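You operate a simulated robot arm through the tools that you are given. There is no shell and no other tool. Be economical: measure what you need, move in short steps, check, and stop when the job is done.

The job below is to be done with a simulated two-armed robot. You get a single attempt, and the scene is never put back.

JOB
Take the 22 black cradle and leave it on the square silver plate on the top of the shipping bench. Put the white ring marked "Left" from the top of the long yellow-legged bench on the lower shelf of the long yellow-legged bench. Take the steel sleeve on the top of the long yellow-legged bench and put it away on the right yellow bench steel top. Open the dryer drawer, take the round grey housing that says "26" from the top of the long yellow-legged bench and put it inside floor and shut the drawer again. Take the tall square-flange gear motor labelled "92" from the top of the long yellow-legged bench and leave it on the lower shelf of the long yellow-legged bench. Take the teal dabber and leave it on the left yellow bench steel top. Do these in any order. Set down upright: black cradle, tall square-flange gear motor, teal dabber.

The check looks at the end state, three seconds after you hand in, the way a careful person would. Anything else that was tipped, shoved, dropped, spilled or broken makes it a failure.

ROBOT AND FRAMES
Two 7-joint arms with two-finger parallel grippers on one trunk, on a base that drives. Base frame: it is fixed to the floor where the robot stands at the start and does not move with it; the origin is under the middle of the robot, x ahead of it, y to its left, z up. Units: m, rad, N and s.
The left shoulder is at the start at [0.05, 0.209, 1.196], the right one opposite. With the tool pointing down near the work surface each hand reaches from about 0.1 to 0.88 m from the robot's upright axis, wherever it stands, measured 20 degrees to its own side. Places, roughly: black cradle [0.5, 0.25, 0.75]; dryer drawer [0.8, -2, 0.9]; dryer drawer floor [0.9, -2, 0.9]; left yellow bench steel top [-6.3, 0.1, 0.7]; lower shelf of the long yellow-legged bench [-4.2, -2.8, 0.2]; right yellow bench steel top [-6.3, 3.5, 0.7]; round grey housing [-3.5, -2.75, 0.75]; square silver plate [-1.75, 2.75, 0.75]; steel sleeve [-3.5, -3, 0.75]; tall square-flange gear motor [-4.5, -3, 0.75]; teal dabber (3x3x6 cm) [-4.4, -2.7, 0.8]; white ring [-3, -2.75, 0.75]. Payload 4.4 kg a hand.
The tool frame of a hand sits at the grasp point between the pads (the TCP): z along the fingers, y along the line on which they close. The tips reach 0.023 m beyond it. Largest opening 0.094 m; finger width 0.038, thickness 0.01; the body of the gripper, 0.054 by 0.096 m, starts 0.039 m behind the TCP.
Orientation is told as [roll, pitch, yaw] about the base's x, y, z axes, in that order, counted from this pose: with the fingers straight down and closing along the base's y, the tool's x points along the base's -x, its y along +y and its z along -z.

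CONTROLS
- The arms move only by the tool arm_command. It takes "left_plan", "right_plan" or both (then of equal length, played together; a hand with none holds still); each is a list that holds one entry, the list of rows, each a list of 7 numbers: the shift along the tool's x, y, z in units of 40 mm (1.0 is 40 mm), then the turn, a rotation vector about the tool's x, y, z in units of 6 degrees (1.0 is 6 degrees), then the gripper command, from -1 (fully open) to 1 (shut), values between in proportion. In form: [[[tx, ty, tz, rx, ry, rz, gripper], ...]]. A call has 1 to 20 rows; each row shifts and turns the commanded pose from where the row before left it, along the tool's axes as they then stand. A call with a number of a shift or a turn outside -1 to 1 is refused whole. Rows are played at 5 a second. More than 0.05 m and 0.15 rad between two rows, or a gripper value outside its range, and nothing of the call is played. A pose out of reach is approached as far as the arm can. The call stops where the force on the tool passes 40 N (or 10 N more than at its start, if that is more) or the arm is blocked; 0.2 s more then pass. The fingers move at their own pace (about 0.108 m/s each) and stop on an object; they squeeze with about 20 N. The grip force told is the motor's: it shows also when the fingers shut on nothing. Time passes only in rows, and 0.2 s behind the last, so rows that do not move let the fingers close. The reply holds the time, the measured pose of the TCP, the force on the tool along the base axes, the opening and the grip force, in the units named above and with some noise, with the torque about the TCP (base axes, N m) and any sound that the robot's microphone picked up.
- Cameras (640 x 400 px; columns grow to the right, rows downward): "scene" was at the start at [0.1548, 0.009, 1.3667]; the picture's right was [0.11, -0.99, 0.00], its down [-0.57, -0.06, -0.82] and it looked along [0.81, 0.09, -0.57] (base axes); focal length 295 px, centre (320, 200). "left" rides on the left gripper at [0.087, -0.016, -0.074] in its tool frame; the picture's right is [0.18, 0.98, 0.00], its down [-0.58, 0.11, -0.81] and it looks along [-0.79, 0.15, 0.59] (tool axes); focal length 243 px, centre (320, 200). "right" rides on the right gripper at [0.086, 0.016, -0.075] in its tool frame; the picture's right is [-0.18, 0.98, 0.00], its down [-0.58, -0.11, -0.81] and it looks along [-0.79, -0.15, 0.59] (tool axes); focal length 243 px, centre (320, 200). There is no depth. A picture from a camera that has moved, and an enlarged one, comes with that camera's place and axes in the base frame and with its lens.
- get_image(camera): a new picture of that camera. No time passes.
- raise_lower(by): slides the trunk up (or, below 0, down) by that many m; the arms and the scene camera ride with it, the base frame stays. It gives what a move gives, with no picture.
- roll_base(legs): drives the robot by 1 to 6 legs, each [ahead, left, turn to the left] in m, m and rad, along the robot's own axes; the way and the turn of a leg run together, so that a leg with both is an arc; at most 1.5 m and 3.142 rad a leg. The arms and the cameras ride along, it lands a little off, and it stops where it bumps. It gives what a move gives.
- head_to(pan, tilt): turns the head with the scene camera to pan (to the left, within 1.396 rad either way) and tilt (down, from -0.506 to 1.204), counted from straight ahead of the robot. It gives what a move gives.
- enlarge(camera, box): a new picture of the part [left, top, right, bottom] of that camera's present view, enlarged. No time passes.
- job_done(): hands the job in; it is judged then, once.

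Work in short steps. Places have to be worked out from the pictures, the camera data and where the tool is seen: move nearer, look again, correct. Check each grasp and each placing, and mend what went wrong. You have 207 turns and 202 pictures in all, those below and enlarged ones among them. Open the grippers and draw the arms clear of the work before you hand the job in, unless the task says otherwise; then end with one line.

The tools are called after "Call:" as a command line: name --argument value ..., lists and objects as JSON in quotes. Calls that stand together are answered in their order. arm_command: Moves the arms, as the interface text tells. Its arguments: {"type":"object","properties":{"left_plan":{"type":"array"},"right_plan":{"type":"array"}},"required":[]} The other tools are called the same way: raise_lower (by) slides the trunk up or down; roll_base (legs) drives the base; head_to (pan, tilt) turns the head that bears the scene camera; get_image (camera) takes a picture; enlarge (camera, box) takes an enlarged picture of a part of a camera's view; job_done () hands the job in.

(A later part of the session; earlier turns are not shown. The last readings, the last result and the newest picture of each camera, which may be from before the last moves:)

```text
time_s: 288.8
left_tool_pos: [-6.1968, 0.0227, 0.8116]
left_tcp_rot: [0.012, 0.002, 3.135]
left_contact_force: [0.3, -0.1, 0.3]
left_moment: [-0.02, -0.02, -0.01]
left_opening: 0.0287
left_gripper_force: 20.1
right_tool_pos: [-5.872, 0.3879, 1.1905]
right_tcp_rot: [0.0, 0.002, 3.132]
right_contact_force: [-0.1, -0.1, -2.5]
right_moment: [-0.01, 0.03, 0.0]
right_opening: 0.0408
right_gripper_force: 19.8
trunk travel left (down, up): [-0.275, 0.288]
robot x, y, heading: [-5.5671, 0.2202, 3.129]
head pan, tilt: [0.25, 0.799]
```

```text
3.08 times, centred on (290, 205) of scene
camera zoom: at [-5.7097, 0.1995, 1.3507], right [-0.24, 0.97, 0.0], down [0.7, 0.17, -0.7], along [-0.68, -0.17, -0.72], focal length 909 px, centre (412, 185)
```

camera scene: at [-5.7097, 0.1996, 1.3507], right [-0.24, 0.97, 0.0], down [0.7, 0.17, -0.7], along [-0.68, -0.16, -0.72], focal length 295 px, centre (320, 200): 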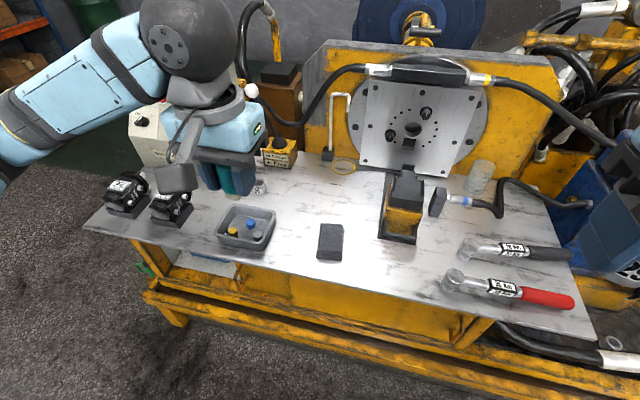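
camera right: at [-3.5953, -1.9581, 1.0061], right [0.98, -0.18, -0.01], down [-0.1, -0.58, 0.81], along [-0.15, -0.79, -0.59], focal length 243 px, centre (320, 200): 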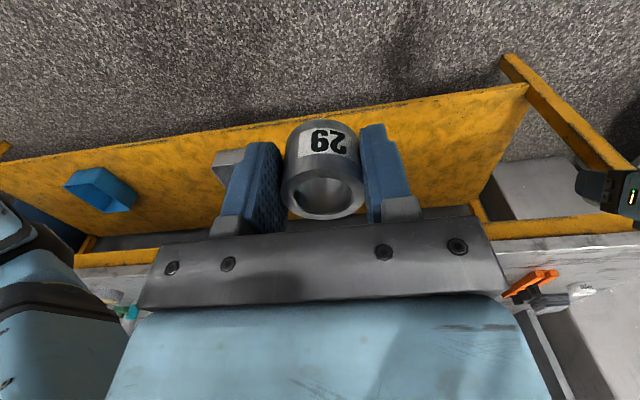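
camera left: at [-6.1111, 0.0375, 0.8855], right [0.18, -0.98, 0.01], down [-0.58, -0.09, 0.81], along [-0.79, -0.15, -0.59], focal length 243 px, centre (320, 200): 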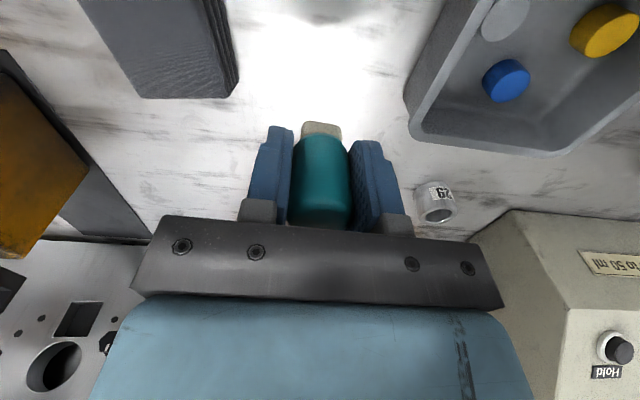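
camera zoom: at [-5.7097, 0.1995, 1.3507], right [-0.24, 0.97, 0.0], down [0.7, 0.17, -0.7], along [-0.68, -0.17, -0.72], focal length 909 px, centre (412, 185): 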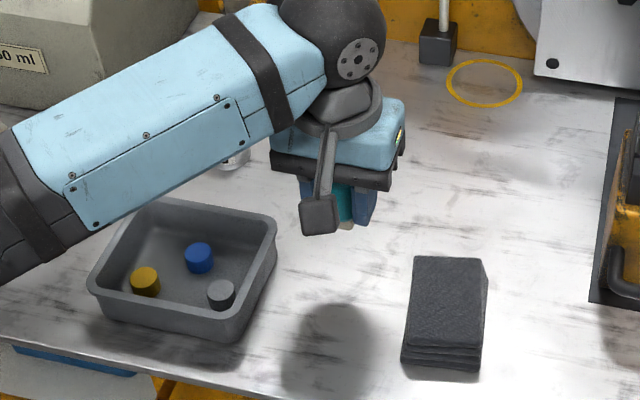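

Clear spot. I lower to z≈0.757, then in small steps.

Call:
arm_command --left_plan '[[[0, 0, 0.7, 0, 0, 0, 1], [0, 0, 0.65, 0, 0, 0, 1], [0, 0, 0, 0, 0, 0, 1]]]'

Call:
arm_command --left_plan '[[[0, 0, 0.12, 0, 0, 0, 1], [0, 0, 0, 0, 0, 0, 1]]]'

Call:
enlarge --camera "scene" --box '[250, 170, 370, 250]'

```text
time_s: 289.6
left_tool_pos: [-6.1951, 0.0233, 0.7546]
left_tcp_rot: [0.014, 0.001, 3.133]
left_contact_force: [0.0, -0.2, -0.6]
left_moment: [0.01, 0.02, -0.01]
left_opening: 0.0289
left_gripper_force: 19.9
right_tool_pos: [-5.8718, 0.3878, 1.191]
right_tcp_rot: [0.0, 0.003, 3.132]
right_contact_force: [-0.5, -0.6, -2.2]
right_moment: [0.0, -0.03, -0.01]
right_opening: 0.0409
right_gripper_force: 20.2
trunk travel left (down, up): [-0.275, 0.288]
robot x, y, heading: [-5.5618, 0.2187, 3.131]
head pan, tilt: [0.25, 0.799]
```

```text
time_s: 290.2
left_tool_pos: [-6.1948, 0.0219, 0.7499]
left_tcp_rot: [0.012, 0.003, 3.132]
left_contact_force: [-0.3, 0.0, -0.4]
left_moment: [-0.03, 0.02, 0.0]
left_opening: 0.029
left_gripper_force: 20.2
right_tool_pos: [-5.8726, 0.3882, 1.1906]
right_tcp_rot: [0.001, 0.002, 3.134]
right_contact_force: [-0.5, 0.7, -2.2]
right_moment: [-0.01, -0.03, -0.02]
right_opening: 0.0408
right_gripper_force: 20.6
trunk travel left (down, up): [-0.275, 0.288]
robot x, y, heading: [-5.5633, 0.2177, 3.132]
head pan, tilt: [0.25, 0.799]
```

```text
5.00 times, centred on (310, 210) of scene
camera zoom: at [-5.7098, 0.1995, 1.3507], right [-0.24, 0.97, 0.0], down [0.7, 0.17, -0.7], along [-0.68, -0.17, -0.72], focal length 1477 px, centre (370, 150)
```

zoom: 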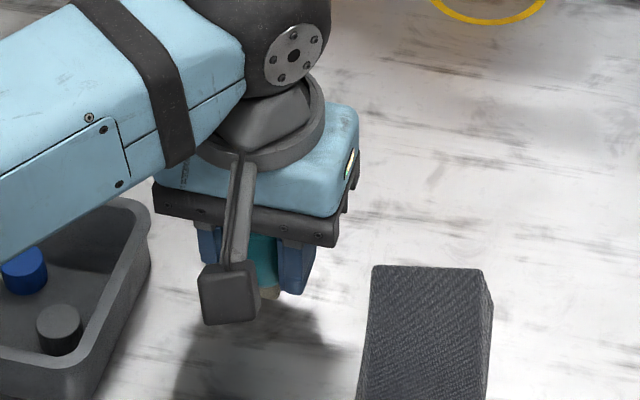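

No contact yet; I continue down in small steps.

Call:
arm_command --left_plan '[[[0, 0, 0.12, 0, 0, 0, 1], [0, 0, 0, 0, 0, 0, 1]]]'

Call:
arm_command --left_plan '[[[0, 0, 0.08, 0, 0, 0, 1], [0, 0, 0, 0, 0, 0, 1]]]'

Call:
get_image --camera "left"

```text
time_s: 290.8
left_tool_pos: [-6.1956, 0.0214, 0.7474]
left_tcp_rot: [0.012, 0.002, 3.136]
left_contact_force: [-0.5, -0.1, -0.8]
left_moment: [0.0, 0.01, 0.01]
left_opening: 0.0289
left_gripper_force: 20.0
right_tool_pos: [-5.8723, 0.3884, 1.1905]
right_tcp_rot: [0.0, 0.003, 3.134]
right_contact_force: [0.1, -0.4, -1.9]
right_moment: [-0.02, -0.03, -0.03]
right_opening: 0.0409
right_gripper_force: 20.2
trunk travel left (down, up): [-0.275, 0.288]
robot x, y, heading: [-5.5653, 0.2227, 3.134]
head pan, tilt: [0.25, 0.799]
```

```text
time_s: 291.4
left_tool_pos: [-6.1954, 0.0209, 0.743]
left_tcp_rot: [0.014, 0.002, 3.135]
left_contact_force: [0.3, -0.6, -1.0]
left_moment: [-0.05, 0.01, -0.03]
left_opening: 0.0287
left_gripper_force: 20.0
right_tool_pos: [-5.8722, 0.3892, 1.1913]
right_tcp_rot: [0.001, 0.003, 3.131]
right_contact_force: [0.3, -0.7, -2.4]
right_moment: [-0.01, -0.05, 0.01]
right_opening: 0.0409
right_gripper_force: 20.1
trunk travel left (down, up): [-0.275, 0.288]
robot x, y, heading: [-5.5667, 0.2192, 3.125]
head pan, tilt: [0.25, 0.799]
```

```text
97 pictures are left
camera left: at [-6.1103, 0.0368, 0.817], right [0.18, -0.98, 0.01], down [-0.58, -0.09, 0.81], along [-0.79, -0.15, -0.59], focal length 243 px, centre (320, 200)
```

left: 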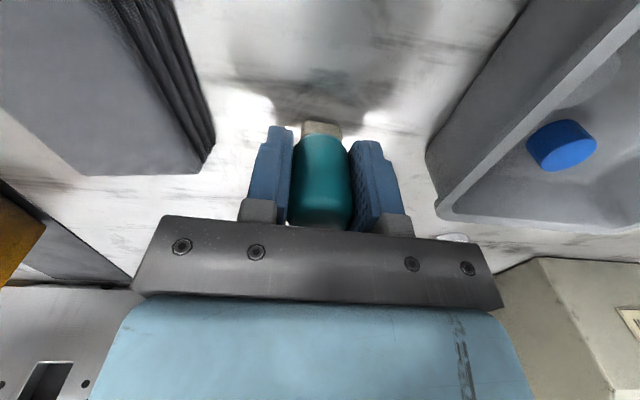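

Call:
arm_command --left_plan '[[[0, 0, 0.1, 0, 0, 0, 1], [0, 0, 0, 0, 0, 0, 1]]]'

Call:
arm_command --left_plan '[[[0, 0, 0.08, 0, 0, 0, 1], [0, 0, 0, 0, 0, 0, 1]]]'

```text
time_s: 292.0
left_tool_pos: [-6.1958, 0.021, 0.7386]
left_tcp_rot: [0.012, 0.002, 3.135]
left_contact_force: [-0.3, -0.3, 0.4]
left_moment: [0.02, -0.02, -0.03]
left_opening: 0.0288
left_gripper_force: 20.1
right_tool_pos: [-5.8724, 0.3876, 1.1909]
right_tcp_rot: [0.001, 0.002, 3.133]
right_contact_force: [0.1, 0.0, -2.0]
right_moment: [0.01, 0.0, 0.01]
right_opening: 0.0409
right_gripper_force: 19.8
trunk travel left (down, up): [-0.275, 0.288]
robot x, y, heading: [-5.5634, 0.2203, 3.128]
head pan, tilt: [0.25, 0.799]
```

```text
time_s: 292.6
left_tool_pos: [-6.1944, 0.0203, 0.7361]
left_tcp_rot: [0.011, 0.002, 3.136]
left_contact_force: [-0.9, -0.2, 0.4]
left_moment: [-0.01, -0.02, 0.0]
left_opening: 0.0288
left_gripper_force: 19.7
right_tool_pos: [-5.8717, 0.3897, 1.1901]
right_tcp_rot: [0.0, 0.001, 3.133]
right_contact_force: [0.1, 0.4, -0.8]
right_moment: [-0.01, 0.0, 0.01]
right_opening: 0.0409
right_gripper_force: 19.6
trunk travel left (down, up): [-0.275, 0.288]
robot x, y, heading: [-5.5669, 0.218, 3.128]
head pan, tilt: [0.25, 0.799]
```

I see no contact still at z 0.736; I go on with two more steps.

Call:
arm_command --left_plan '[[[0, 0, 0.08, 0, 0, 0, 1], [0, 0, 0, 0, 0, 0, 1]]]'

Call:
arm_command --left_plan '[[[0, 0, 0.08, 0, 0, 0, 1], [0, 0, 0, 0, 0, 0, 1]]]'

Call:
enlarge --camera "left" --box '[220, 80, 420, 240]'

```text
time_s: 293.2
left_tool_pos: [-6.1951, 0.0216, 0.7354]
left_tcp_rot: [0.013, -0.003, 3.137]
left_contact_force: [-0.6, -3.0, 19.9]
left_moment: [0.01, 0.0, 0.03]
left_opening: 0.0291
left_gripper_force: 20.3
right_tool_pos: [-5.8714, 0.3888, 1.1933]
right_tcp_rot: [0.0, 0.0, 3.134]
right_contact_force: [-0.4, -0.2, -1.7]
right_moment: [0.0, -0.04, 0.0]
right_opening: 0.0407
right_gripper_force: 19.7
trunk travel left (down, up): [-0.275, 0.288]
robot x, y, heading: [-5.5643, 0.2186, 3.131]
head pan, tilt: [0.25, 0.799]
```

```text
time_s: 293.8
left_tool_pos: [-6.1947, 0.0204, 0.7306]
left_tcp_rot: [0.014, -0.002, 3.136]
left_contact_force: [-3.7, -3.3, 19.6]
left_moment: [0.01, 0.1, -0.01]
left_opening: 0.0288
left_gripper_force: 20.4
right_tool_pos: [-5.8704, 0.3888, 1.1909]
right_tcp_rot: [-0.001, 0.0, 3.133]
right_contact_force: [-0.1, -0.9, -1.0]
right_moment: [-0.02, 0.0, 0.04]
right_opening: 0.0409
right_gripper_force: 20.5
trunk travel left (down, up): [-0.275, 0.288]
robot x, y, heading: [-5.5655, 0.2182, 3.134]
head pan, tilt: [0.25, 0.799]
```

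```text
2.50 times, centred on (320, 160) of left
camera zoom: at [-6.109, 0.0365, 0.8049], right [0.18, -0.98, 0.01], down [-0.58, -0.09, 0.81], along [-0.79, -0.15, -0.59], focal length 606 px, centre (320, 300)
```

zoom: 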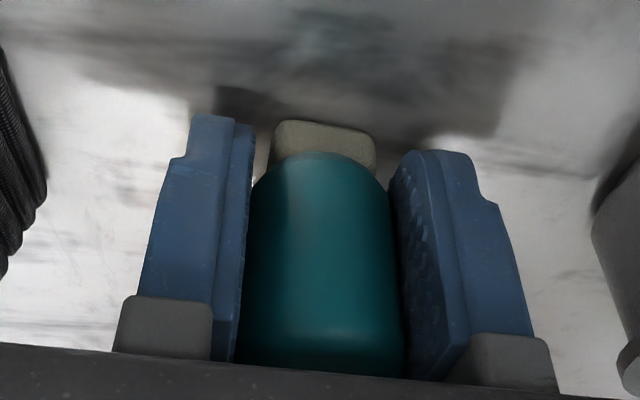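

Contact (20 N). I open modestly and lift straight up.

Call:
arm_command --left_plan '[[[0, 0, 0, 0, 0, 0, 0.2], [0, 0, 0, 0, 0, 0, -0.15], [0, 0, 0, 0, 0, 0, -0.15], [0, 0, -0.5, 0, 0, 0, -0.15], [0, 0, -0.9, 0, 0, 0, -0.15], [0, 0, -0.9, 0, 0, 0, -0.15], [0, 0, -0.9, 0, 0, 0, -0.15], [0, 0, -0.9, 0, 0, 0, -0.15], [0, 0, -0.9, 0, 0, 0, -0.15], [0, 0, -0.9, 0, 0, 0, -0.15], [0, 0, -0.9, 0, 0, 0, -0.15], [0, 0, -0.9, 0, 0, 0, -0.15], [0, 0, -0.9, 0, 0, 0, -1], [0.9, 0, 0, 0, 0, 0, -1], [0.9, 0, 0, 0, 0, 0, -1], [0.9, 0, 0, 0, 0, 0, -1], [0.9, 0, 0, 0, 0, 0, -1], [0.9, 0, 0, 0, 0, 0, -1], [0.9, 0, 0, 0, 0, 0, -1]]]'

Call:
get_image --camera "scene"

```text
time_s: 297.8
left_tool_pos: [-5.9758, 0.0242, 1.0746]
left_tcp_rot: [0.011, 0.001, 3.135]
left_contact_force: [-1.1, 0.4, 0.4]
left_moment: [0.03, 0.01, -0.02]
left_opening: 0.094
left_gripper_force: 0.1
right_tool_pos: [-5.8723, 0.3898, 1.1915]
right_tcp_rot: [-0.001, 0.001, 3.133]
right_contact_force: [0.8, 0.5, -2.7]
right_moment: [-0.01, 0.01, 0.0]
right_opening: 0.0408
right_gripper_force: 20.2
trunk travel left (down, up): [-0.275, 0.288]
robot x, y, heading: [-5.5625, 0.2201, 3.13]
head pan, tilt: [0.25, 0.799]
```

```text
95 pictures are left
camera scene: at [-5.7093, 0.1996, 1.3507], right [-0.24, 0.97, 0.0], down [0.7, 0.17, -0.7], along [-0.68, -0.17, -0.72], focal length 295 px, centre (320, 200)
```

scene: 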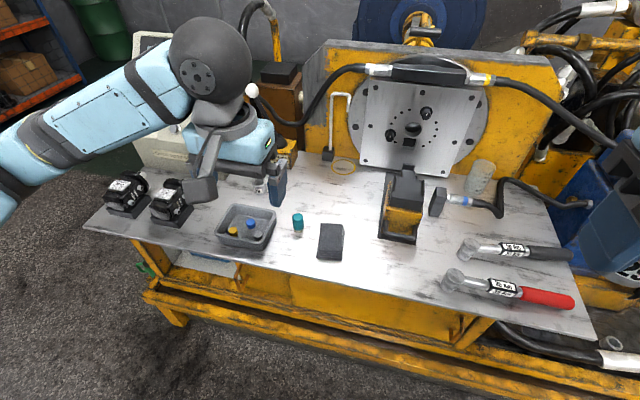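

The dabber stands upright on the steel top. I back off and look right along the aisle to the other yellow bench.

Call:
roll_base --legs '[[-0.25, 0, 0]]'

Call:
head_to --pan -1.2 --tilt 0.3

Call:
get_image --camera "scene"

```text
time_s: 299.6
left_tool_pos: [-5.737, 0.0217, 1.0755]
left_tcp_rot: [0.012, 0.002, 3.132]
left_contact_force: [-0.2, -1.4, 0.0]
left_moment: [-0.02, 0.03, -0.04]
left_opening: 0.0939
left_gripper_force: 0.0
right_tool_pos: [-5.6324, 0.3869, 1.1914]
right_tcp_rot: [0.001, 0.0, 3.131]
right_contact_force: [-1.2, 0.0, -2.3]
right_moment: [-0.04, -0.02, 0.01]
right_opening: 0.0409
right_gripper_force: 20.1
trunk travel left (down, up): [-0.275, 0.288]
robot x, y, heading: [-5.3255, 0.2176, 3.127]
head pan, tilt: [0.25, 0.799]
```

```text
time_s: 301.1
left_tool_pos: [-5.7368, 0.0224, 1.0753]
left_tcp_rot: [0.013, 0.001, 3.134]
left_contact_force: [0.4, -0.1, 0.0]
left_moment: [0.0, 0.0, 0.02]
left_opening: 0.094
left_gripper_force: 0.0
right_tool_pos: [-5.6333, 0.3867, 1.1913]
right_tcp_rot: [-0.001, 0.002, 3.131]
right_contact_force: [-0.1, -0.5, -2.2]
right_moment: [-0.03, -0.05, -0.01]
right_opening: 0.0407
right_gripper_force: 19.4
trunk travel left (down, up): [-0.275, 0.288]
robot x, y, heading: [-5.323, 0.2145, 3.128]
head pan, tilt: [-1.201, 0.3]
```

```text
94 pictures are left
camera scene: at [-5.4247, 0.3035, 1.395], right [0.94, 0.35, 0.0], down [0.1, -0.28, -0.96], along [-0.34, 0.89, -0.3], focal length 295 px, centre (320, 200)
```

scene: 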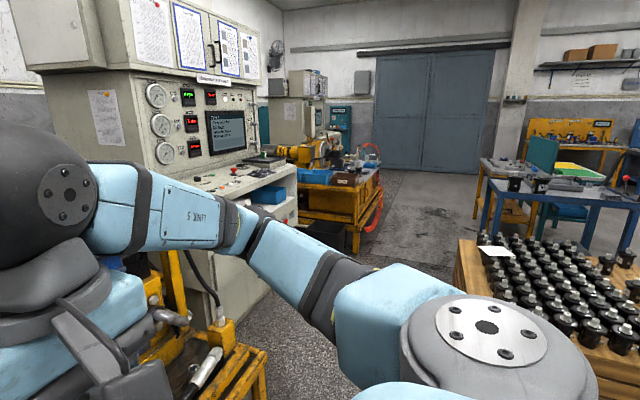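

The right yellow bench lies beyond the console (front ≈ x -6.0, y from ~2.9), with a motor crate on the aisle's right. I turn, shift to x≈-5.57 and drive up the aisle partway.

Call:
roll_base --legs '[[0, 0, -1.56], [0, 0.25, 0], [1.3, 0, 0]]'

Call:
head_to --pan 0.2 --tilt 0.45

Call:
get_image --camera "scene"

```text
time_s: 314.0
left_tool_pos: [-5.7859, 1.9571, 1.0742]
left_tcp_rot: [0.013, 0.002, 1.569]
left_contact_force: [1.1, -0.2, 0.9]
left_moment: [-0.01, 0.0, 0.0]
left_opening: 0.0938
left_gripper_force: 0.1
right_tool_pos: [-5.4198, 1.8544, 1.1911]
right_tcp_rot: [0.001, 0.003, 1.567]
right_contact_force: [0.0, 0.0, -1.4]
right_moment: [-0.03, 0.0, 0.02]
right_opening: 0.0405
right_gripper_force: 19.5
trunk travel left (down, up): [-0.275, 0.288]
robot x, y, heading: [-5.5886, 1.5473, 1.568]
head pan, tilt: [-1.201, 0.3]
```

```text
time_s: 315.6
left_tool_pos: [-5.7865, 1.9555, 1.0748]
left_tcp_rot: [0.013, 0.001, 1.569]
left_contact_force: [0.1, 0.8, 0.0]
left_moment: [0.03, -0.01, 0.0]
left_opening: 0.094
left_gripper_force: 0.1
right_tool_pos: [-5.4204, 1.8537, 1.1899]
right_tcp_rot: [0.0, 0.001, 1.569]
right_contact_force: [0.3, 0.1, -2.2]
right_moment: [-0.01, 0.02, -0.02]
right_opening: 0.0409
right_gripper_force: 19.7
trunk travel left (down, up): [-0.275, 0.288]
robot x, y, heading: [-5.584, 1.5446, 1.569]
head pan, tilt: [0.201, 0.45]
```

```text
93 pictures are left
camera scene: at [-5.606, 1.7011, 1.3811], right [0.98, 0.2, 0.0], down [0.08, -0.43, -0.9], along [-0.18, 0.88, -0.44], focal length 295 px, centre (320, 200)
```

scene: 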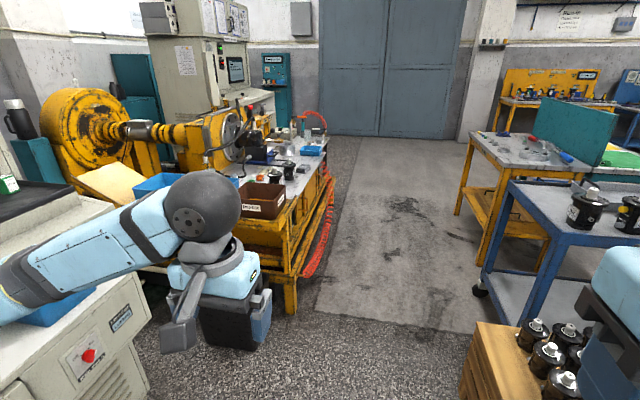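

The right yellow bench is ahead-left. I enlarge its steel top to look for free space.

Call:
enlarge --camera "scene" --box '[210, 90, 350, 240]'

Call:
roll_base --legs '[[0.9, 0, 0], [0.9, 0, 0], [0, 0, 1.57]]'

Call:
head_to --pan 0 --tilt 0.75

Call:
get_image --camera "scene"

```text
2.67 times, centred on (280, 165) of scene
camera zoom: at [-5.606, 1.7011, 1.3811], right [0.98, 0.2, 0.0], down [0.08, -0.43, -0.9], along [-0.18, 0.88, -0.44], focal length 788 px, centre (427, 293)
```

zoom: 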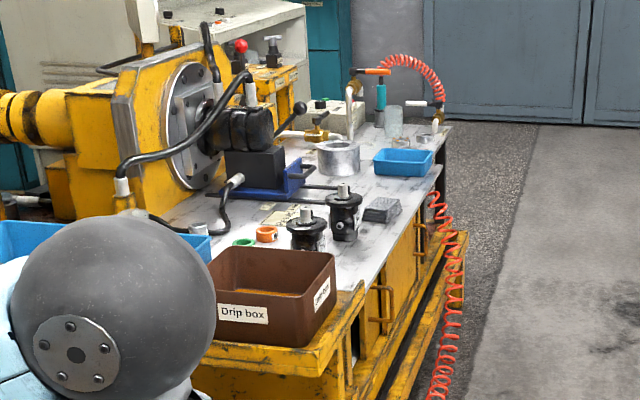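

```text
time_s: 328.4
left_tool_pos: [-5.9847, 3.1275, 1.0741]
left_tcp_rot: [0.012, 0.002, -3.134]
left_contact_force: [-0.2, 0.5, -1.0]
left_moment: [0.02, -0.06, 0.0]
left_opening: 0.0939
left_gripper_force: 0.1
right_tool_pos: [-5.8857, 3.4943, 1.1908]
right_tcp_rot: [0.002, 0.004, -3.136]
right_contact_force: [0.5, -1.3, -1.8]
right_moment: [0.01, -0.08, 0.01]
right_opening: 0.0407
right_gripper_force: 20.5
trunk travel left (down, up): [-0.275, 0.288]
robot x, y, heading: [-5.5756, 3.3249, -3.132]
head pan, tilt: [0.201, 0.45]
```

```text
time_s: 329.2
left_tool_pos: [-5.985, 3.1274, 1.0757]
left_tcp_rot: [0.014, 0.002, -3.135]
left_contact_force: [0.3, 0.9, -0.1]
left_moment: [-0.02, -0.01, 0.0]
left_opening: 0.0937
left_gripper_force: 0.1
right_tool_pos: [-5.885, 3.494, 1.1907]
right_tcp_rot: [0.001, 0.002, -3.136]
right_contact_force: [0.5, 0.3, -3.3]
right_moment: [0.02, -0.01, 0.0]
right_opening: 0.0409
right_gripper_force: 20.4
trunk travel left (down, up): [-0.275, 0.288]
robot x, y, heading: [-5.5721, 3.327, -3.136]
head pan, tilt: [0.0, 0.75]
```

```text
91 pictures are left
camera scene: at [-5.7252, 3.3272, 1.3547], right [-0.01, 1.0, 0.0], down [0.68, 0.0, -0.73], along [-0.73, 0.0, -0.68], focal length 295 px, centre (320, 200)
```

scene: 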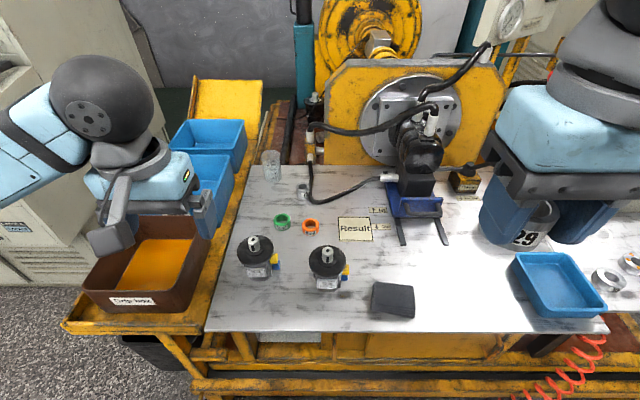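

There is a free area on the steel top between the grey block and the blue tray, about (-6.17, 3.70). I bring the sleeve over it and lower to z≈0.80.

Call:
arm_command --right_plan '[[[-0.88, -0.64, 0, 0, 0, 0, 1], [-0.88, -0.64, 0, 0, 0, 0, 1], [-0.88, -0.64, 0, 0, 0, 0, 1], [-0.88, -0.64, 0, 0, 0, 0, 1], [-0.88, -0.64, 0, 0, 0, 0, 1], [-0.88, -0.64, 0, 0, 0, 0, 1], [-0.88, -0.64, 0, 0, 0, 0, 1], [-0.88, -0.64, 0, 0, 0, 0, 1], [0, 0, 0.9, 0, 0, 0, 1], [0, 0, 0.9, 0, 0, 0, 1], [0, 0, 0.9, 0, 0, 0, 1], [0, 0, 0.9, 0, 0, 0, 1], [0, 0, 0.9, 0, 0, 0, 1], [0, 0, 0.9, 0, 0, 0, 1], [0, 0, 0.9, 0, 0, 0, 1], [0, 0, 0.9, 0, 0, 0, 1], [0, 0, 0.9, 0, 0, 0, 1], [0, 0, 0.9, 0, 0, 0, 1], [0, 0, 0.6, 0, 0, 0, 1], [0, 0, 0, 0, 0, 0, 1]]]'

Call:
get_image --camera "right"

Call:
get_image --camera "scene"

```text
time_s: 333.4
left_tool_pos: [-5.9852, 3.1276, 1.0755]
left_tcp_rot: [0.013, 0.002, -3.137]
left_contact_force: [-0.2, 0.2, 0.5]
left_moment: [-0.01, 0.0, 0.02]
left_opening: 0.0939
left_gripper_force: 0.1
right_tool_pos: [-6.1695, 3.6957, 0.8093]
right_tcp_rot: [-0.001, 0.001, -3.134]
right_contact_force: [-0.1, 0.2, -2.4]
right_moment: [-0.01, -0.03, -0.04]
right_opening: 0.0408
right_gripper_force: 20.1
trunk travel left (down, up): [-0.275, 0.288]
robot x, y, heading: [-5.5732, 3.3288, -3.138]
head pan, tilt: [0.0, 0.75]
```

```text
90 pictures are left
camera right: at [-6.0823, 3.6802, 0.8831], right [-0.18, -0.98, 0.0], down [-0.58, 0.11, 0.81], along [-0.79, 0.14, -0.59], focal length 243 px, centre (320, 200)
```

right: 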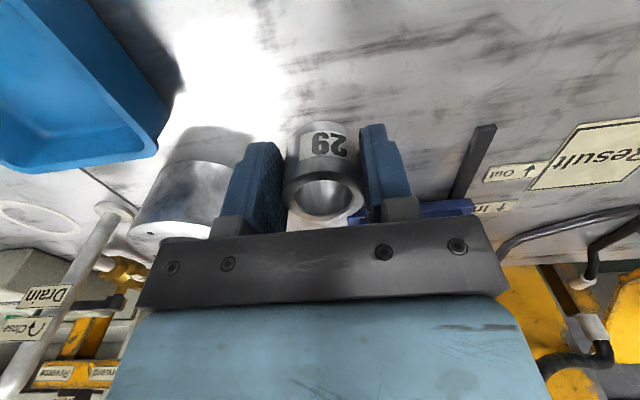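

```text
89 pictures are left
camera scene: at [-5.7252, 3.3272, 1.3547], right [-0.01, 1.0, 0.0], down [0.68, 0.0, -0.73], along [-0.73, 0.0, -0.68], focal length 295 px, centre (320, 200)
```

scene: 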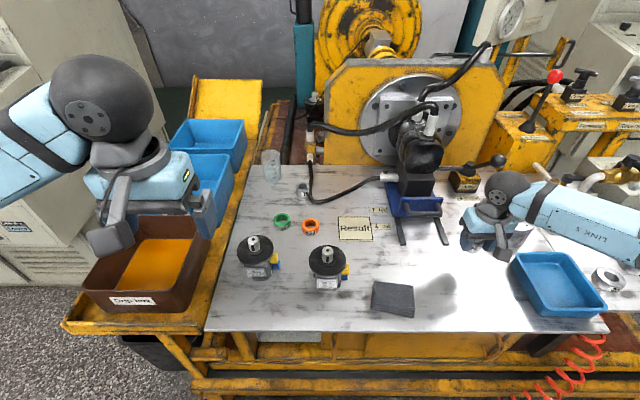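

A steel cylinder stands to the hand's right, so I shift 2–3 cm away from it and lower to z≈0.75.

Call:
arm_command --right_plan '[[[0.5, 0.6, 0, 0, 0, 0, 1], [0, 0, 0.75, 0, 0, 0, 1], [0, 0, 0.75, 0, 0, 0, 1], [0, 0, 0, 0, 0, 0, 1]]]'

Call:
arm_command --right_plan '[[[0, 0, 0.12, 0, 0, 0, 1], [0, 0, 0, 0, 0, 0, 1]]]'

Call:
arm_command --right_plan '[[[0, 0, 0.1, 0, 0, 0, 1], [0, 0, 0, 0, 0, 0, 1]]]'

Call:
get_image --camera "right"

```text
time_s: 334.4
left_tool_pos: [-5.9841, 3.1275, 1.0749]
left_tcp_rot: [0.014, 0.002, -3.135]
left_contact_force: [-0.5, 0.1, 0.0]
left_moment: [0.02, -0.02, 0.02]
left_opening: 0.094
left_gripper_force: 0.0
right_tool_pos: [-6.1484, 3.6739, 0.7462]
right_tcp_rot: [0.0, 0.001, -3.135]
right_contact_force: [-0.2, -0.1, -1.8]
right_moment: [-0.01, -0.04, 0.0]
right_opening: 0.0407
right_gripper_force: 20.4
trunk travel left (down, up): [-0.275, 0.288]
robot x, y, heading: [-5.5744, 3.3291, -3.14]
head pan, tilt: [0.0, 0.75]
```

```text
time_s: 335.0
left_tool_pos: [-5.9853, 3.1281, 1.0749]
left_tcp_rot: [0.013, 0.001, -3.135]
left_contact_force: [-0.2, 0.4, -0.9]
left_moment: [0.0, -0.02, 0.03]
left_opening: 0.0939
left_gripper_force: 0.0
right_tool_pos: [-6.148, 3.6742, 0.7432]
right_tcp_rot: [0.0, 0.001, -3.136]
right_contact_force: [-0.9, 0.6, -1.9]
right_moment: [-0.01, 0.03, 0.02]
right_opening: 0.0409
right_gripper_force: 19.9
trunk travel left (down, up): [-0.275, 0.288]
robot x, y, heading: [-5.5736, 3.3285, -3.14]
head pan, tilt: [0.0, 0.75]
```

```text
time_s: 335.6
left_tool_pos: [-5.9843, 3.1269, 1.0744]
left_tcp_rot: [0.013, 0.002, -3.135]
left_contact_force: [-0.6, -1.4, 1.0]
left_moment: [0.0, 0.0, 0.0]
left_opening: 0.094
left_gripper_force: 0.1
right_tool_pos: [-6.1474, 3.6737, 0.7385]
right_tcp_rot: [0.001, 0.002, -3.135]
right_contact_force: [-0.3, -0.2, -1.9]
right_moment: [-0.01, -0.02, 0.01]
right_opening: 0.041
right_gripper_force: 20.2
trunk travel left (down, up): [-0.275, 0.288]
robot x, y, heading: [-5.5768, 3.3279, -3.137]
head pan, tilt: [0.0, 0.75]
```

```text
88 pictures are left
camera right: at [-6.0614, 3.6581, 0.8125], right [-0.18, -0.98, 0.0], down [-0.58, 0.11, 0.81], along [-0.79, 0.14, -0.59], focal length 243 px, centre (320, 200)
```

right: 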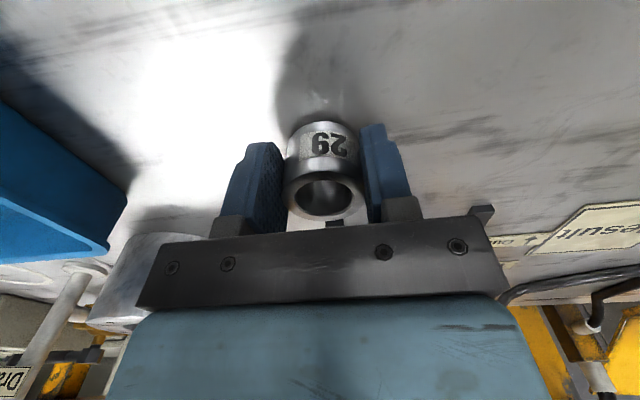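

Call:
arm_command --right_plan '[[[0, 0, 0.09, 0, 0, 0, 1], [0, 0, 0, 0, 0, 0, 1]]]'

Call:
arm_command --right_plan '[[[0, 0, 0.08, 0, 0, 0, 1], [0, 0, 0, 0, 0, 0, 1]]]'

```text
time_s: 336.2
left_tool_pos: [-5.9843, 3.1266, 1.0745]
left_tcp_rot: [0.011, 0.001, -3.135]
left_contact_force: [-0.8, 0.7, -0.3]
left_moment: [0.01, -0.04, 0.01]
left_opening: 0.094
left_gripper_force: 0.0
right_tool_pos: [-6.1463, 3.6733, 0.7335]
right_tcp_rot: [-0.001, 0.003, -3.137]
right_contact_force: [0.7, -0.6, -1.9]
right_moment: [-0.02, -0.02, 0.01]
right_opening: 0.0406
right_gripper_force: 19.6
trunk travel left (down, up): [-0.275, 0.288]
robot x, y, heading: [-5.5759, 3.3281, -3.138]
head pan, tilt: [0.0, 0.75]
```

```text
time_s: 336.8
left_tool_pos: [-5.9836, 3.1264, 1.0746]
left_tcp_rot: [0.01, -0.001, -3.134]
left_contact_force: [0.4, -0.2, 0.2]
left_moment: [0.02, -0.02, -0.01]
left_opening: 0.0939
left_gripper_force: 0.0
right_tool_pos: [-6.1471, 3.6739, 0.7339]
right_tcp_rot: [0.0, -0.002, -3.137]
right_contact_force: [1.8, 3.2, 13.8]
right_moment: [-0.06, -0.09, 0.01]
right_opening: 0.0407
right_gripper_force: 19.8
trunk travel left (down, up): [-0.275, 0.288]
robot x, y, heading: [-5.5736, 3.3271, -3.138]
head pan, tilt: [0.0, 0.75]
```

The sleeve has touched down (14 N). I open modestly, lift and retract.

Call:
arm_command --right_plan '[[[0, 0, 0, 0, 0, 0, 0], [0, 0, 0, 0, 0, 0, -0.5], [0, 0, 0, 0, 0, 0, -0.5], [0, 0, -0.5, 0, 0, 0, -0.5], [0, 0, -0.9, 0, 0, 0, -0.5], [0, 0, -0.9, 0, 0, 0, -0.5], [0, 0, -0.9, 0, 0, 0, -0.5], [0, 0, -0.9, 0, 0, 0, -0.5], [0, 0, -0.9, 0, 0, 0, -0.5], [0, 0, -0.9, 0, 0, 0, -0.5], [0, 0, -0.9, 0, 0, 0, -0.5], [0, 0, -0.9, 0, 0, 0, -0.5], [0, 0, -0.9, 0, 0, 0, -1], [0, 0, -0.9, 0, 0, 0, -1], [0.9, 0.5, 0, 0, 0, 0, -1], [0.9, 0.5, 0, 0, 0, 0, -1], [0.9, 0.5, 0, 0, 0, 0, -1], [0.9, 0.5, 0, 0, 0, 0, -1], [0.9, 0.5, 0, 0, 0, 0, -1], [0.9, 0.5, 0, 0, 0, 0, -1]]]'

Call:
get_image --camera "scene"

```text
time_s: 341.0
left_tool_pos: [-5.9845, 3.1282, 1.0749]
left_tcp_rot: [0.012, 0.001, -3.134]
left_contact_force: [-0.2, 0.5, 0.5]
left_moment: [0.02, -0.01, -0.01]
left_opening: 0.094
left_gripper_force: 0.1
right_tool_pos: [-5.9334, 3.5551, 1.1077]
right_tcp_rot: [0.0, 0.002, -3.137]
right_contact_force: [0.6, -0.1, 0.0]
right_moment: [0.02, 0.01, 0.0]
right_opening: 0.0941
right_gripper_force: 0.1
trunk travel left (down, up): [-0.275, 0.288]
robot x, y, heading: [-5.5744, 3.3275, -3.135]
head pan, tilt: [0.0, 0.75]
```

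```text
87 pictures are left
camera scene: at [-5.725, 3.3265, 1.3547], right [-0.01, 1.0, 0.0], down [0.68, 0.0, -0.73], along [-0.73, 0.0, -0.68], focal length 295 px, centre (320, 200)
```

scene: 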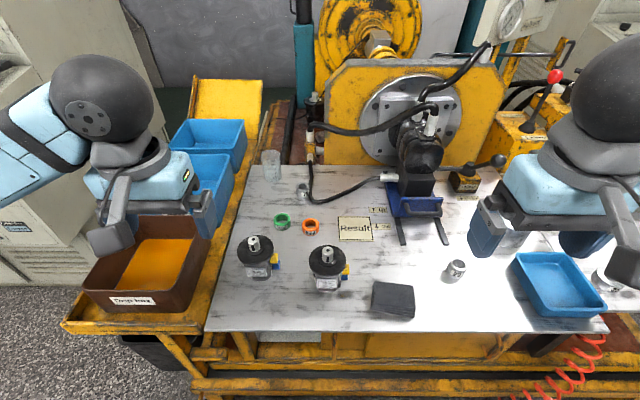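

The sleeve is on the steel top. I enlarge to confirm it stands stably.

Call:
enlarge --camera "scene" --box '[400, 230, 520, 310]'

```text
5.00 times, centred on (460, 270) of scene
camera zoom: at [-5.725, 3.3265, 1.3547], right [-0.01, 1.0, 0.0], down [0.68, 0.0, -0.73], along [-0.73, 0.0, -0.68], focal length 1477 px, centre (-380, -150)
```

zoom: 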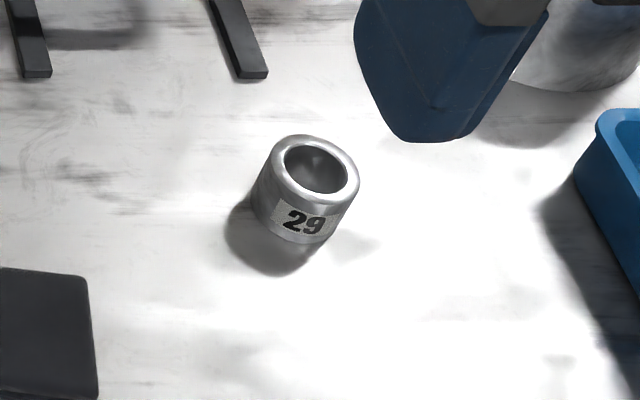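

The sleeve stands. Now back to the long bench for the 26 housing: turn to face -y, drive down the aisle, slide left.

Call:
roll_base --legs '[[0, 0, 1.565], [1.5, 0, 0], [1.5, 0, 0], [1.45, 0, 0], [0, 1.45, 0]]'

Call:
head_to --pan 0 --tilt 0.55

Call:
get_image --camera "scene"

```text
time_s: 378.7
left_tool_pos: [-3.8723, -1.5664, 1.0751]
left_tcp_rot: [0.012, 0.003, -1.591]
left_contact_force: [1.1, 0.2, 0.7]
left_moment: [-0.01, 0.01, 0.0]
left_opening: 0.0944
left_gripper_force: 0.0
right_tool_pos: [-4.299, -1.503, 1.1075]
right_tcp_rot: [0.001, 0.002, -1.596]
right_contact_force: [-0.4, -0.5, -0.3]
right_moment: [-0.03, 0.03, 0.02]
right_opening: 0.0943
right_gripper_force: 0.1
trunk travel left (down, up): [-0.275, 0.288]
robot x, y, heading: [-4.0609, -1.1507, -1.596]
head pan, tilt: [0.0, 0.75]
```

```text
time_s: 379.4
left_tool_pos: [-3.8728, -1.5677, 1.0733]
left_tcp_rot: [0.011, 0.003, -1.594]
left_contact_force: [0.0, -0.2, -0.4]
left_moment: [0.01, 0.0, 0.0]
left_opening: 0.094
left_gripper_force: 0.1
right_tool_pos: [-4.2985, -1.504, 1.1072]
right_tcp_rot: [0.0, 0.001, -1.595]
right_contact_force: [-0.6, 0.0, -0.4]
right_moment: [-0.01, 0.01, 0.0]
right_opening: 0.0938
right_gripper_force: 0.1
trunk travel left (down, up): [-0.275, 0.288]
robot x, y, heading: [-4.0643, -1.1531, -1.596]
head pan, tilt: [0.0, 0.55]
```

```text
85 pictures are left
camera scene: at [-4.0652, -1.3097, 1.372], right [-1.0, 0.03, 0.0], down [0.01, 0.52, -0.85], along [-0.02, -0.85, -0.52], focal length 295 px, centre (320, 200)
```

scene: 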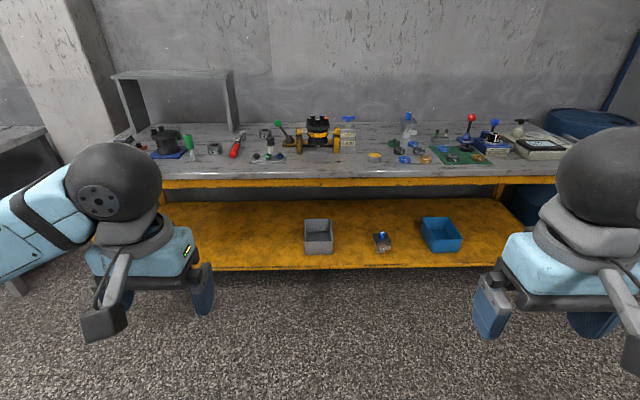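

Motor and ring both sit well on the shelf. Housing 26 is near (-3.80, -2.94); I drive to the bench.

Call:
roll_base --legs '[[0, 0.07, 0.025], [0.93, 0, 0]]'

Call:
head_to --pan 0.15 --tilt 0.8

Call:
get_image --camera "scene"

Call:
get_image --camera "left"

```text
time_s: 385.2
left_tool_pos: [-3.8017, -2.5019, 1.0747]
left_tcp_rot: [0.011, 0.002, -1.58]
left_contact_force: [-0.1, -0.1, -0.1]
left_moment: [0.0, 0.02, -0.02]
left_opening: 0.0939
left_gripper_force: 0.1
right_tool_pos: [-4.2285, -2.4439, 1.1075]
right_tcp_rot: [0.001, 0.002, -1.58]
right_contact_force: [0.4, -0.7, 0.5]
right_moment: [0.05, -0.02, 0.04]
right_opening: 0.0942
right_gripper_force: 0.0
trunk travel left (down, up): [-0.275, 0.288]
robot x, y, heading: [-3.9951, -2.0884, -1.583]
head pan, tilt: [0.0, 0.55]
```

```text
time_s: 386.0
left_tool_pos: [-3.8017, -2.5008, 1.0753]
left_tcp_rot: [0.011, 0.002, -1.58]
left_contact_force: [-0.5, 0.4, -0.3]
left_moment: [-0.01, -0.01, 0.02]
left_opening: 0.0941
left_gripper_force: 0.1
right_tool_pos: [-4.2283, -2.4433, 1.1068]
right_tcp_rot: [0.0, 0.002, -1.581]
right_contact_force: [0.1, 0.8, -0.5]
right_moment: [0.01, -0.02, -0.01]
right_opening: 0.0942
right_gripper_force: 0.0
trunk travel left (down, up): [-0.275, 0.288]
robot x, y, heading: [-3.9952, -2.0883, -1.584]
head pan, tilt: [0.15, 0.799]
```

```text
84 pictures are left
camera scene: at [-3.9858, -2.2365, 1.3508], right [-0.99, -0.14, 0.0], down [-0.1, 0.71, -0.7], along [0.1, -0.69, -0.72], focal length 295 px, centre (320, 200)
```

scene: 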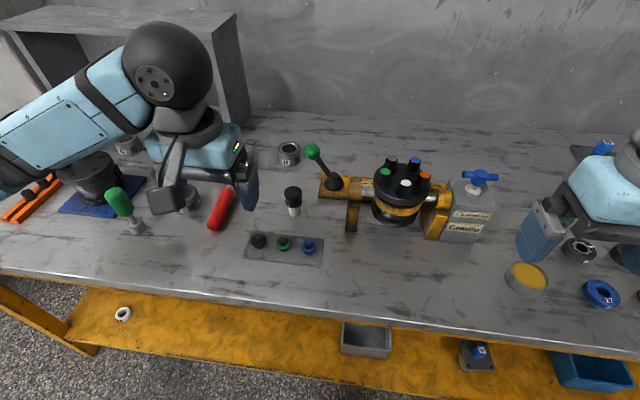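

```text
83 pictures are left
camera left: at [-3.8195, -2.4157, 1.1492], right [0.98, 0.18, 0.01], down [0.09, -0.58, 0.81], along [0.15, -0.79, -0.59], focal length 243 px, centre (320, 200)
```

left: 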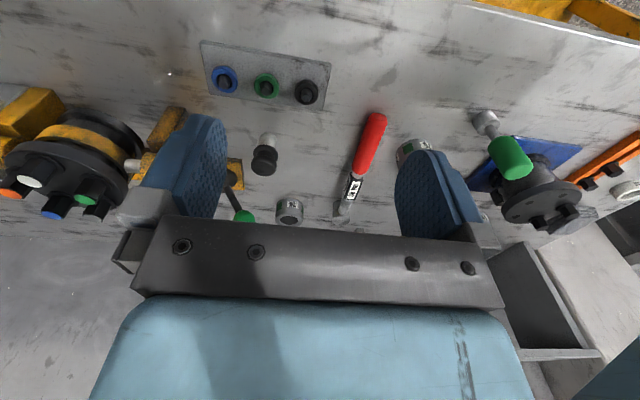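

I enlarge the housing in both views to confirm its label and fix its position.

Call:
enlarge --camera "scene" --box '[230, 110, 370, 200]'

Call:
enlarge --camera "left" --box '[230, 100, 390, 240]'

```text
4.44 times, centred on (300, 155) of scene
camera zoom: at [-3.9858, -2.2365, 1.3508], right [-0.99, -0.14, 0.0], down [-0.1, 0.71, -0.7], along [0.1, -0.69, -0.72], focal length 1313 px, centre (409, 400)
```

zoom: 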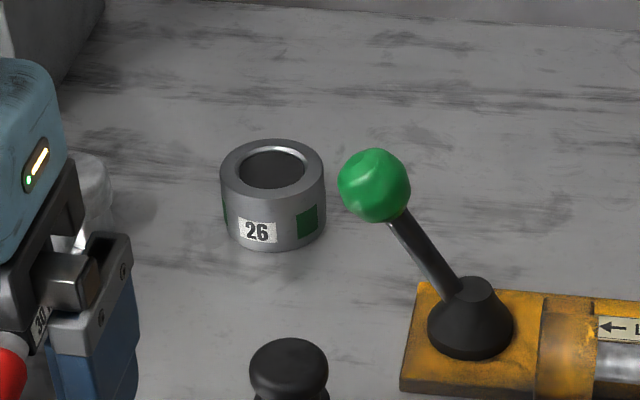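

```text
2.86 times, centred on (310, 170) of left
camera zoom: at [-3.8195, -2.4157, 1.1492], right [0.98, 0.18, 0.01], down [0.09, -0.58, 0.81], along [0.15, -0.79, -0.59], focal length 693 px, centre (349, 286)
```

zoom: 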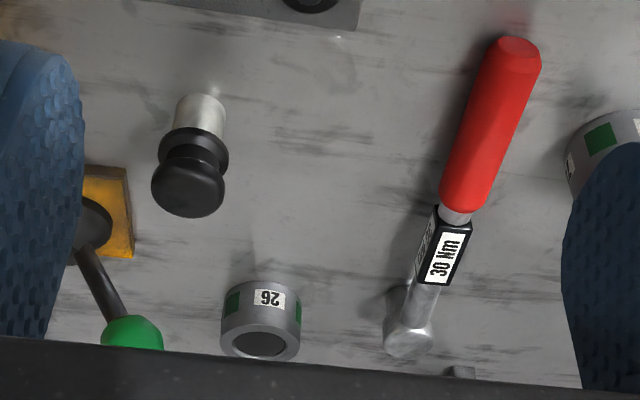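

It reads 26; top centre (-3.797, -2.922, 0.841), about 68 mm wide. The lever's green ball is at (-3.885, -2.80, 0.92), which clears the hand. I move above and lower to z≈0.91.

Call:
arm_command --left_plan '[[[-0.877, 0.02, 0, 0, 0, 0, -1], [-0.877, 0.02, 0, 0, 0, 0, -1], [-0.877, 0.02, 0, 0, 0, 0, -1], [-0.877, 0.02, 0, 0, 0, 0, -1], [-0.877, 0.02, 0, 0, 0, 0, -1], [-0.877, 0.02, 0, 0, 0, 0, -1], [-0.877, 0.02, 0, 0, 0, 0, -1], [-0.877, 0.02, 0, 0, 0, 0, -1], [-0.877, 0.02, 0, 0, 0, 0, -1], [-0.877, 0.02, 0, 0, 0, 0, -1], [-0.877, 0.02, 0, 0, 0, 0, -1], [-0.877, 0.02, 0, 0, 0, 0, -1], [0, 0, 0.85, 0, 0, 0, -1], [0, 0, 0.85, 0, 0, 0, -1], [0, 0, 0.85, 0, 0, 0, -1], [0, 0, 0.85, 0, 0, 0, -1], [0, 0, 0.7, 0, 0, 0, -1], [0, 0, 0, 0, 0, 0, -1]]]'

Call:
get_image --camera "left"

Call:
enlarge --camera "scene" --box '[210, 90, 370, 200]'

```text
time_s: 389.8
left_tool_pos: [-3.7945, -2.9215, 0.9127]
left_tcp_rot: [0.013, -0.003, -1.579]
left_contact_force: [0.2, 0.4, -0.4]
left_moment: [-0.03, 0.0, -0.02]
left_opening: 0.0942
left_gripper_force: 0.1
right_tool_pos: [-4.2298, -2.4435, 1.1084]
right_tcp_rot: [-0.001, 0.0, -1.581]
right_contact_force: [0.9, -0.7, -0.4]
right_moment: [0.02, 0.02, -0.02]
right_opening: 0.094
right_gripper_force: 0.0
trunk travel left (down, up): [-0.275, 0.288]
robot x, y, heading: [-3.9958, -2.0901, -1.583]
head pan, tilt: [0.15, 0.799]
```

```text
80 pictures are left
camera left: at [-3.812, -2.8359, 0.9863], right [0.98, 0.18, 0.01], down [0.09, -0.58, 0.81], along [0.15, -0.79, -0.59], focal length 243 px, centre (320, 200)
```

left: 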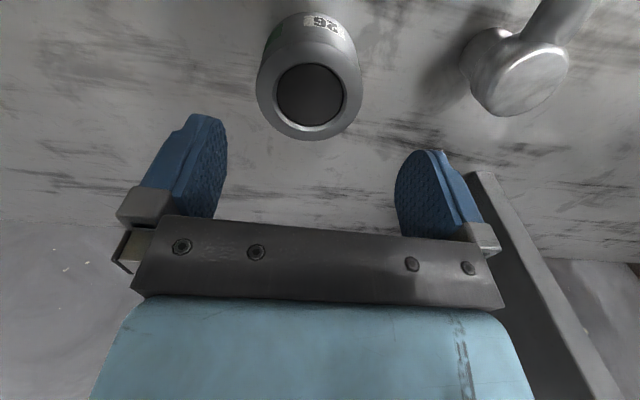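

```text
3.64 times, centred on (290, 145) of scene
camera zoom: at [-3.9858, -2.2363, 1.3507], right [-0.99, -0.14, 0.0], down [-0.1, 0.71, -0.7], along [0.1, -0.69, -0.72], focal length 1074 px, centre (429, 400)
```

zoom: 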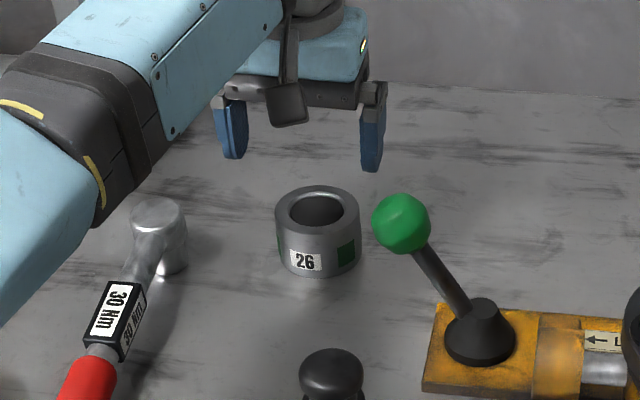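

Aligned within a few mm. I descend to z≈0.828 and grip.

Call:
arm_command --left_plan '[[[0, -0.12, 0.7, 0, 0, 0, -1], [0, 0, 0.7, 0, 0, 0, -1], [0, 0, 0.7, 0, 0, 0, -1], [0, 0, 0, 0, 0, 0, -1], [0, 0, 0, 0, 0, 0, 1], [0, 0, 0, 0, 0, 0, 1], [0, 0, 0, 0, 0, 0, 1], [0, 0, 0, 0, 0, 0, 1]]]'

Call:
arm_command --left_plan '[[[0, 0, -0.5, 0, 0, 0, 1], [0, 0, -0.9, 0, 0, 0, 1], [0, 0, -0.9, 0, 0, 0, 1], [0, 0, -0.9, 0, 0, 0, 1], [0, 0, -0.9, 0, 0, 0, 1], [0, 0, -0.9, 0, 0, 0, 1], [0, 0, -0.9, 0, 0, 0, 1], [0, 0, -0.9, 0, 0, 0, 1], [0, 0, 0, 0, 0, 0, 1]]]'

Call:
get_image --camera "left"

```text
time_s: 391.6
left_tool_pos: [-3.7967, -2.9231, 0.8288]
left_tcp_rot: [0.011, 0.003, -1.579]
left_contact_force: [-1.9, 0.6, -0.7]
left_moment: [-0.01, 0.17, -0.03]
left_opening: 0.0676
left_gripper_force: 20.5
right_tool_pos: [-4.23, -2.4434, 1.1072]
right_tcp_rot: [0.001, 0.002, -1.581]
right_contact_force: [-0.1, -1.3, 0.9]
right_moment: [-0.01, -0.01, -0.01]
right_opening: 0.0937
right_gripper_force: 0.0
trunk travel left (down, up): [-0.275, 0.288]
robot x, y, heading: [-3.9928, -2.0894, -1.582]
head pan, tilt: [0.15, 0.799]
```

```text
time_s: 393.6
left_tool_pos: [-3.7996, -2.9258, 1.1005]
left_tcp_rot: [0.014, 0.005, -1.579]
left_contact_force: [0.6, -0.2, -3.9]
left_moment: [0.01, 0.05, 0.0]
left_opening: 0.0672
left_gripper_force: 19.3
right_tool_pos: [-4.2296, -2.4442, 1.1071]
right_tcp_rot: [0.001, 0.001, -1.581]
right_contact_force: [-0.5, -0.1, -0.1]
right_moment: [0.04, -0.02, 0.04]
right_opening: 0.0942
right_gripper_force: 0.0
trunk travel left (down, up): [-0.275, 0.288]
robot x, y, heading: [-3.9952, -2.0872, -1.582]
head pan, tilt: [0.15, 0.799]
```

```text
78 pictures are left
camera left: at [-3.818, -2.8396, 1.1746], right [0.98, 0.18, 0.01], down [0.09, -0.58, 0.81], along [0.15, -0.79, -0.59], focal length 243 px, centre (320, 200)
```

left: 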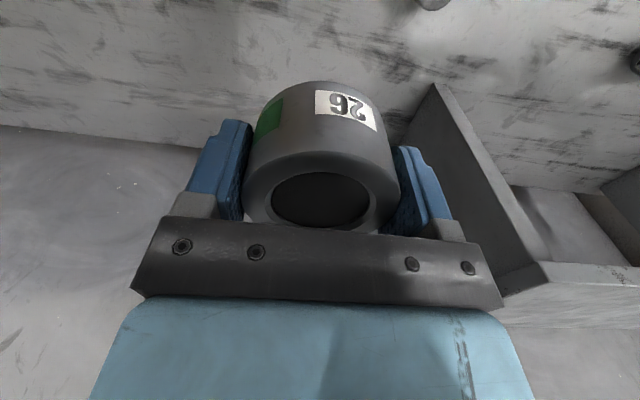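

Housing held. I retract it, back off, turn to face +x, and drive toward the dryer area.

Call:
arm_command --left_plan '[[[0.9, 0, 0, 0, 0, 0, 1], [0.9, 0, 0, 0, 0, 0, 1], [0.9, 0, 0, 0, 0, 0, 1], [0.9, 0, 0, 0, 0, 0, 1], [0.9, 0, 0, 0, 0, 0, 1], [0.9, 0, 0, 0, 0, 0, 1], [0.9, 0, 0, 0, 0, 0, 1], [0.9, 0, 0, 0, 0, 0, 1], [0.9, 0, 0, 0, 0, 0, 1], [0.9, 0, 0, 0, 0, 0, 1], [0.9, 0, 0, 0, 0, 0, 1], [0.9, 0, 0, 0, 0, 0, 1], [0, 0, 0, 0, 0, 0, 1]]]'

Call:
roll_base --legs '[[-0.65, 0, 0], [0, 0, 1.58], [1.2, 0, 0], [1.2, 0, 0], [1.0, 0, 0]]'

Call:
head_to --pan -0.2 --tilt 0.45

Call:
get_image --camera "scene"

```text
time_s: 396.4
left_tool_pos: [-3.7977, -2.4894, 1.0997]
left_tcp_rot: [0.011, 0.002, -1.579]
left_contact_force: [-0.4, 0.2, -3.8]
left_moment: [0.01, -0.01, 0.02]
left_opening: 0.067
left_gripper_force: 20.2
right_tool_pos: [-4.2281, -2.4442, 1.1076]
right_tcp_rot: [-0.002, 0.003, -1.582]
right_contact_force: [0.1, 0.4, 0.1]
right_moment: [0.0, 0.01, 0.0]
right_opening: 0.0941
right_gripper_force: 0.1
trunk travel left (down, up): [-0.275, 0.288]
robot x, y, heading: [-3.9969, -2.0881, -1.587]
head pan, tilt: [0.15, 0.799]
```

```text
time_s: 420.1
left_tool_pos: [-0.1453, -1.3212, 1.099]
left_tcp_rot: [0.013, 0.001, -0.017]
left_contact_force: [0.7, -0.3, -3.4]
left_moment: [0.0, 0.0, -0.02]
left_opening: 0.0672
left_gripper_force: 19.9
right_tool_pos: [-0.1943, -1.7513, 1.1082]
right_tcp_rot: [-0.001, 0.003, -0.017]
right_contact_force: [0.4, 0.0, -0.2]
right_moment: [-0.02, -0.05, 0.02]
right_opening: 0.0941
right_gripper_force: 0.1
trunk travel left (down, up): [-0.275, 0.288]
robot x, y, heading: [-0.5449, -1.5147, -0.017]
head pan, tilt: [0.15, 0.799]
```

```text
time_s: 420.9
left_tool_pos: [-0.1463, -1.3207, 1.1002]
left_tcp_rot: [0.014, 0.001, -0.015]
left_contact_force: [-0.3, 0.1, -4.0]
left_moment: [0.01, 0.02, 0.01]
left_opening: 0.0673
left_gripper_force: 19.6
right_tool_pos: [-0.1959, -1.7514, 1.1076]
right_tcp_rot: [0.0, 0.003, -0.019]
right_contact_force: [-0.6, -0.4, 1.0]
right_moment: [0.01, 0.02, 0.0]
right_opening: 0.0939
right_gripper_force: 0.0
trunk travel left (down, up): [-0.275, 0.288]
robot x, y, heading: [-0.5501, -1.5179, -0.018]
head pan, tilt: [-0.201, 0.45]
```

```text
77 pictures are left
camera scene: at [-0.3914, -1.5381, 1.381], right [-0.22, -0.98, 0.0], down [-0.43, 0.09, -0.9], along [0.88, -0.19, -0.44], focal length 295 px, centre (320, 200)
```

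scene: 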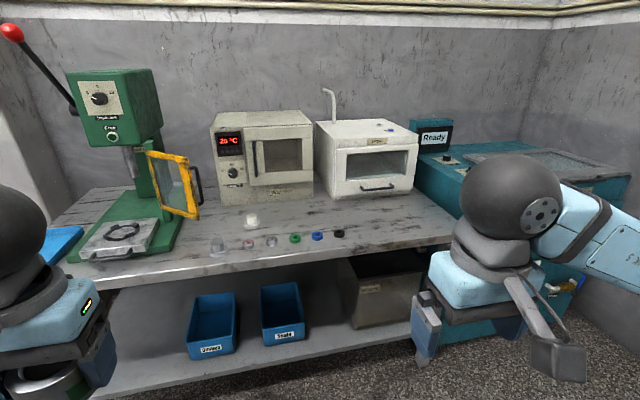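

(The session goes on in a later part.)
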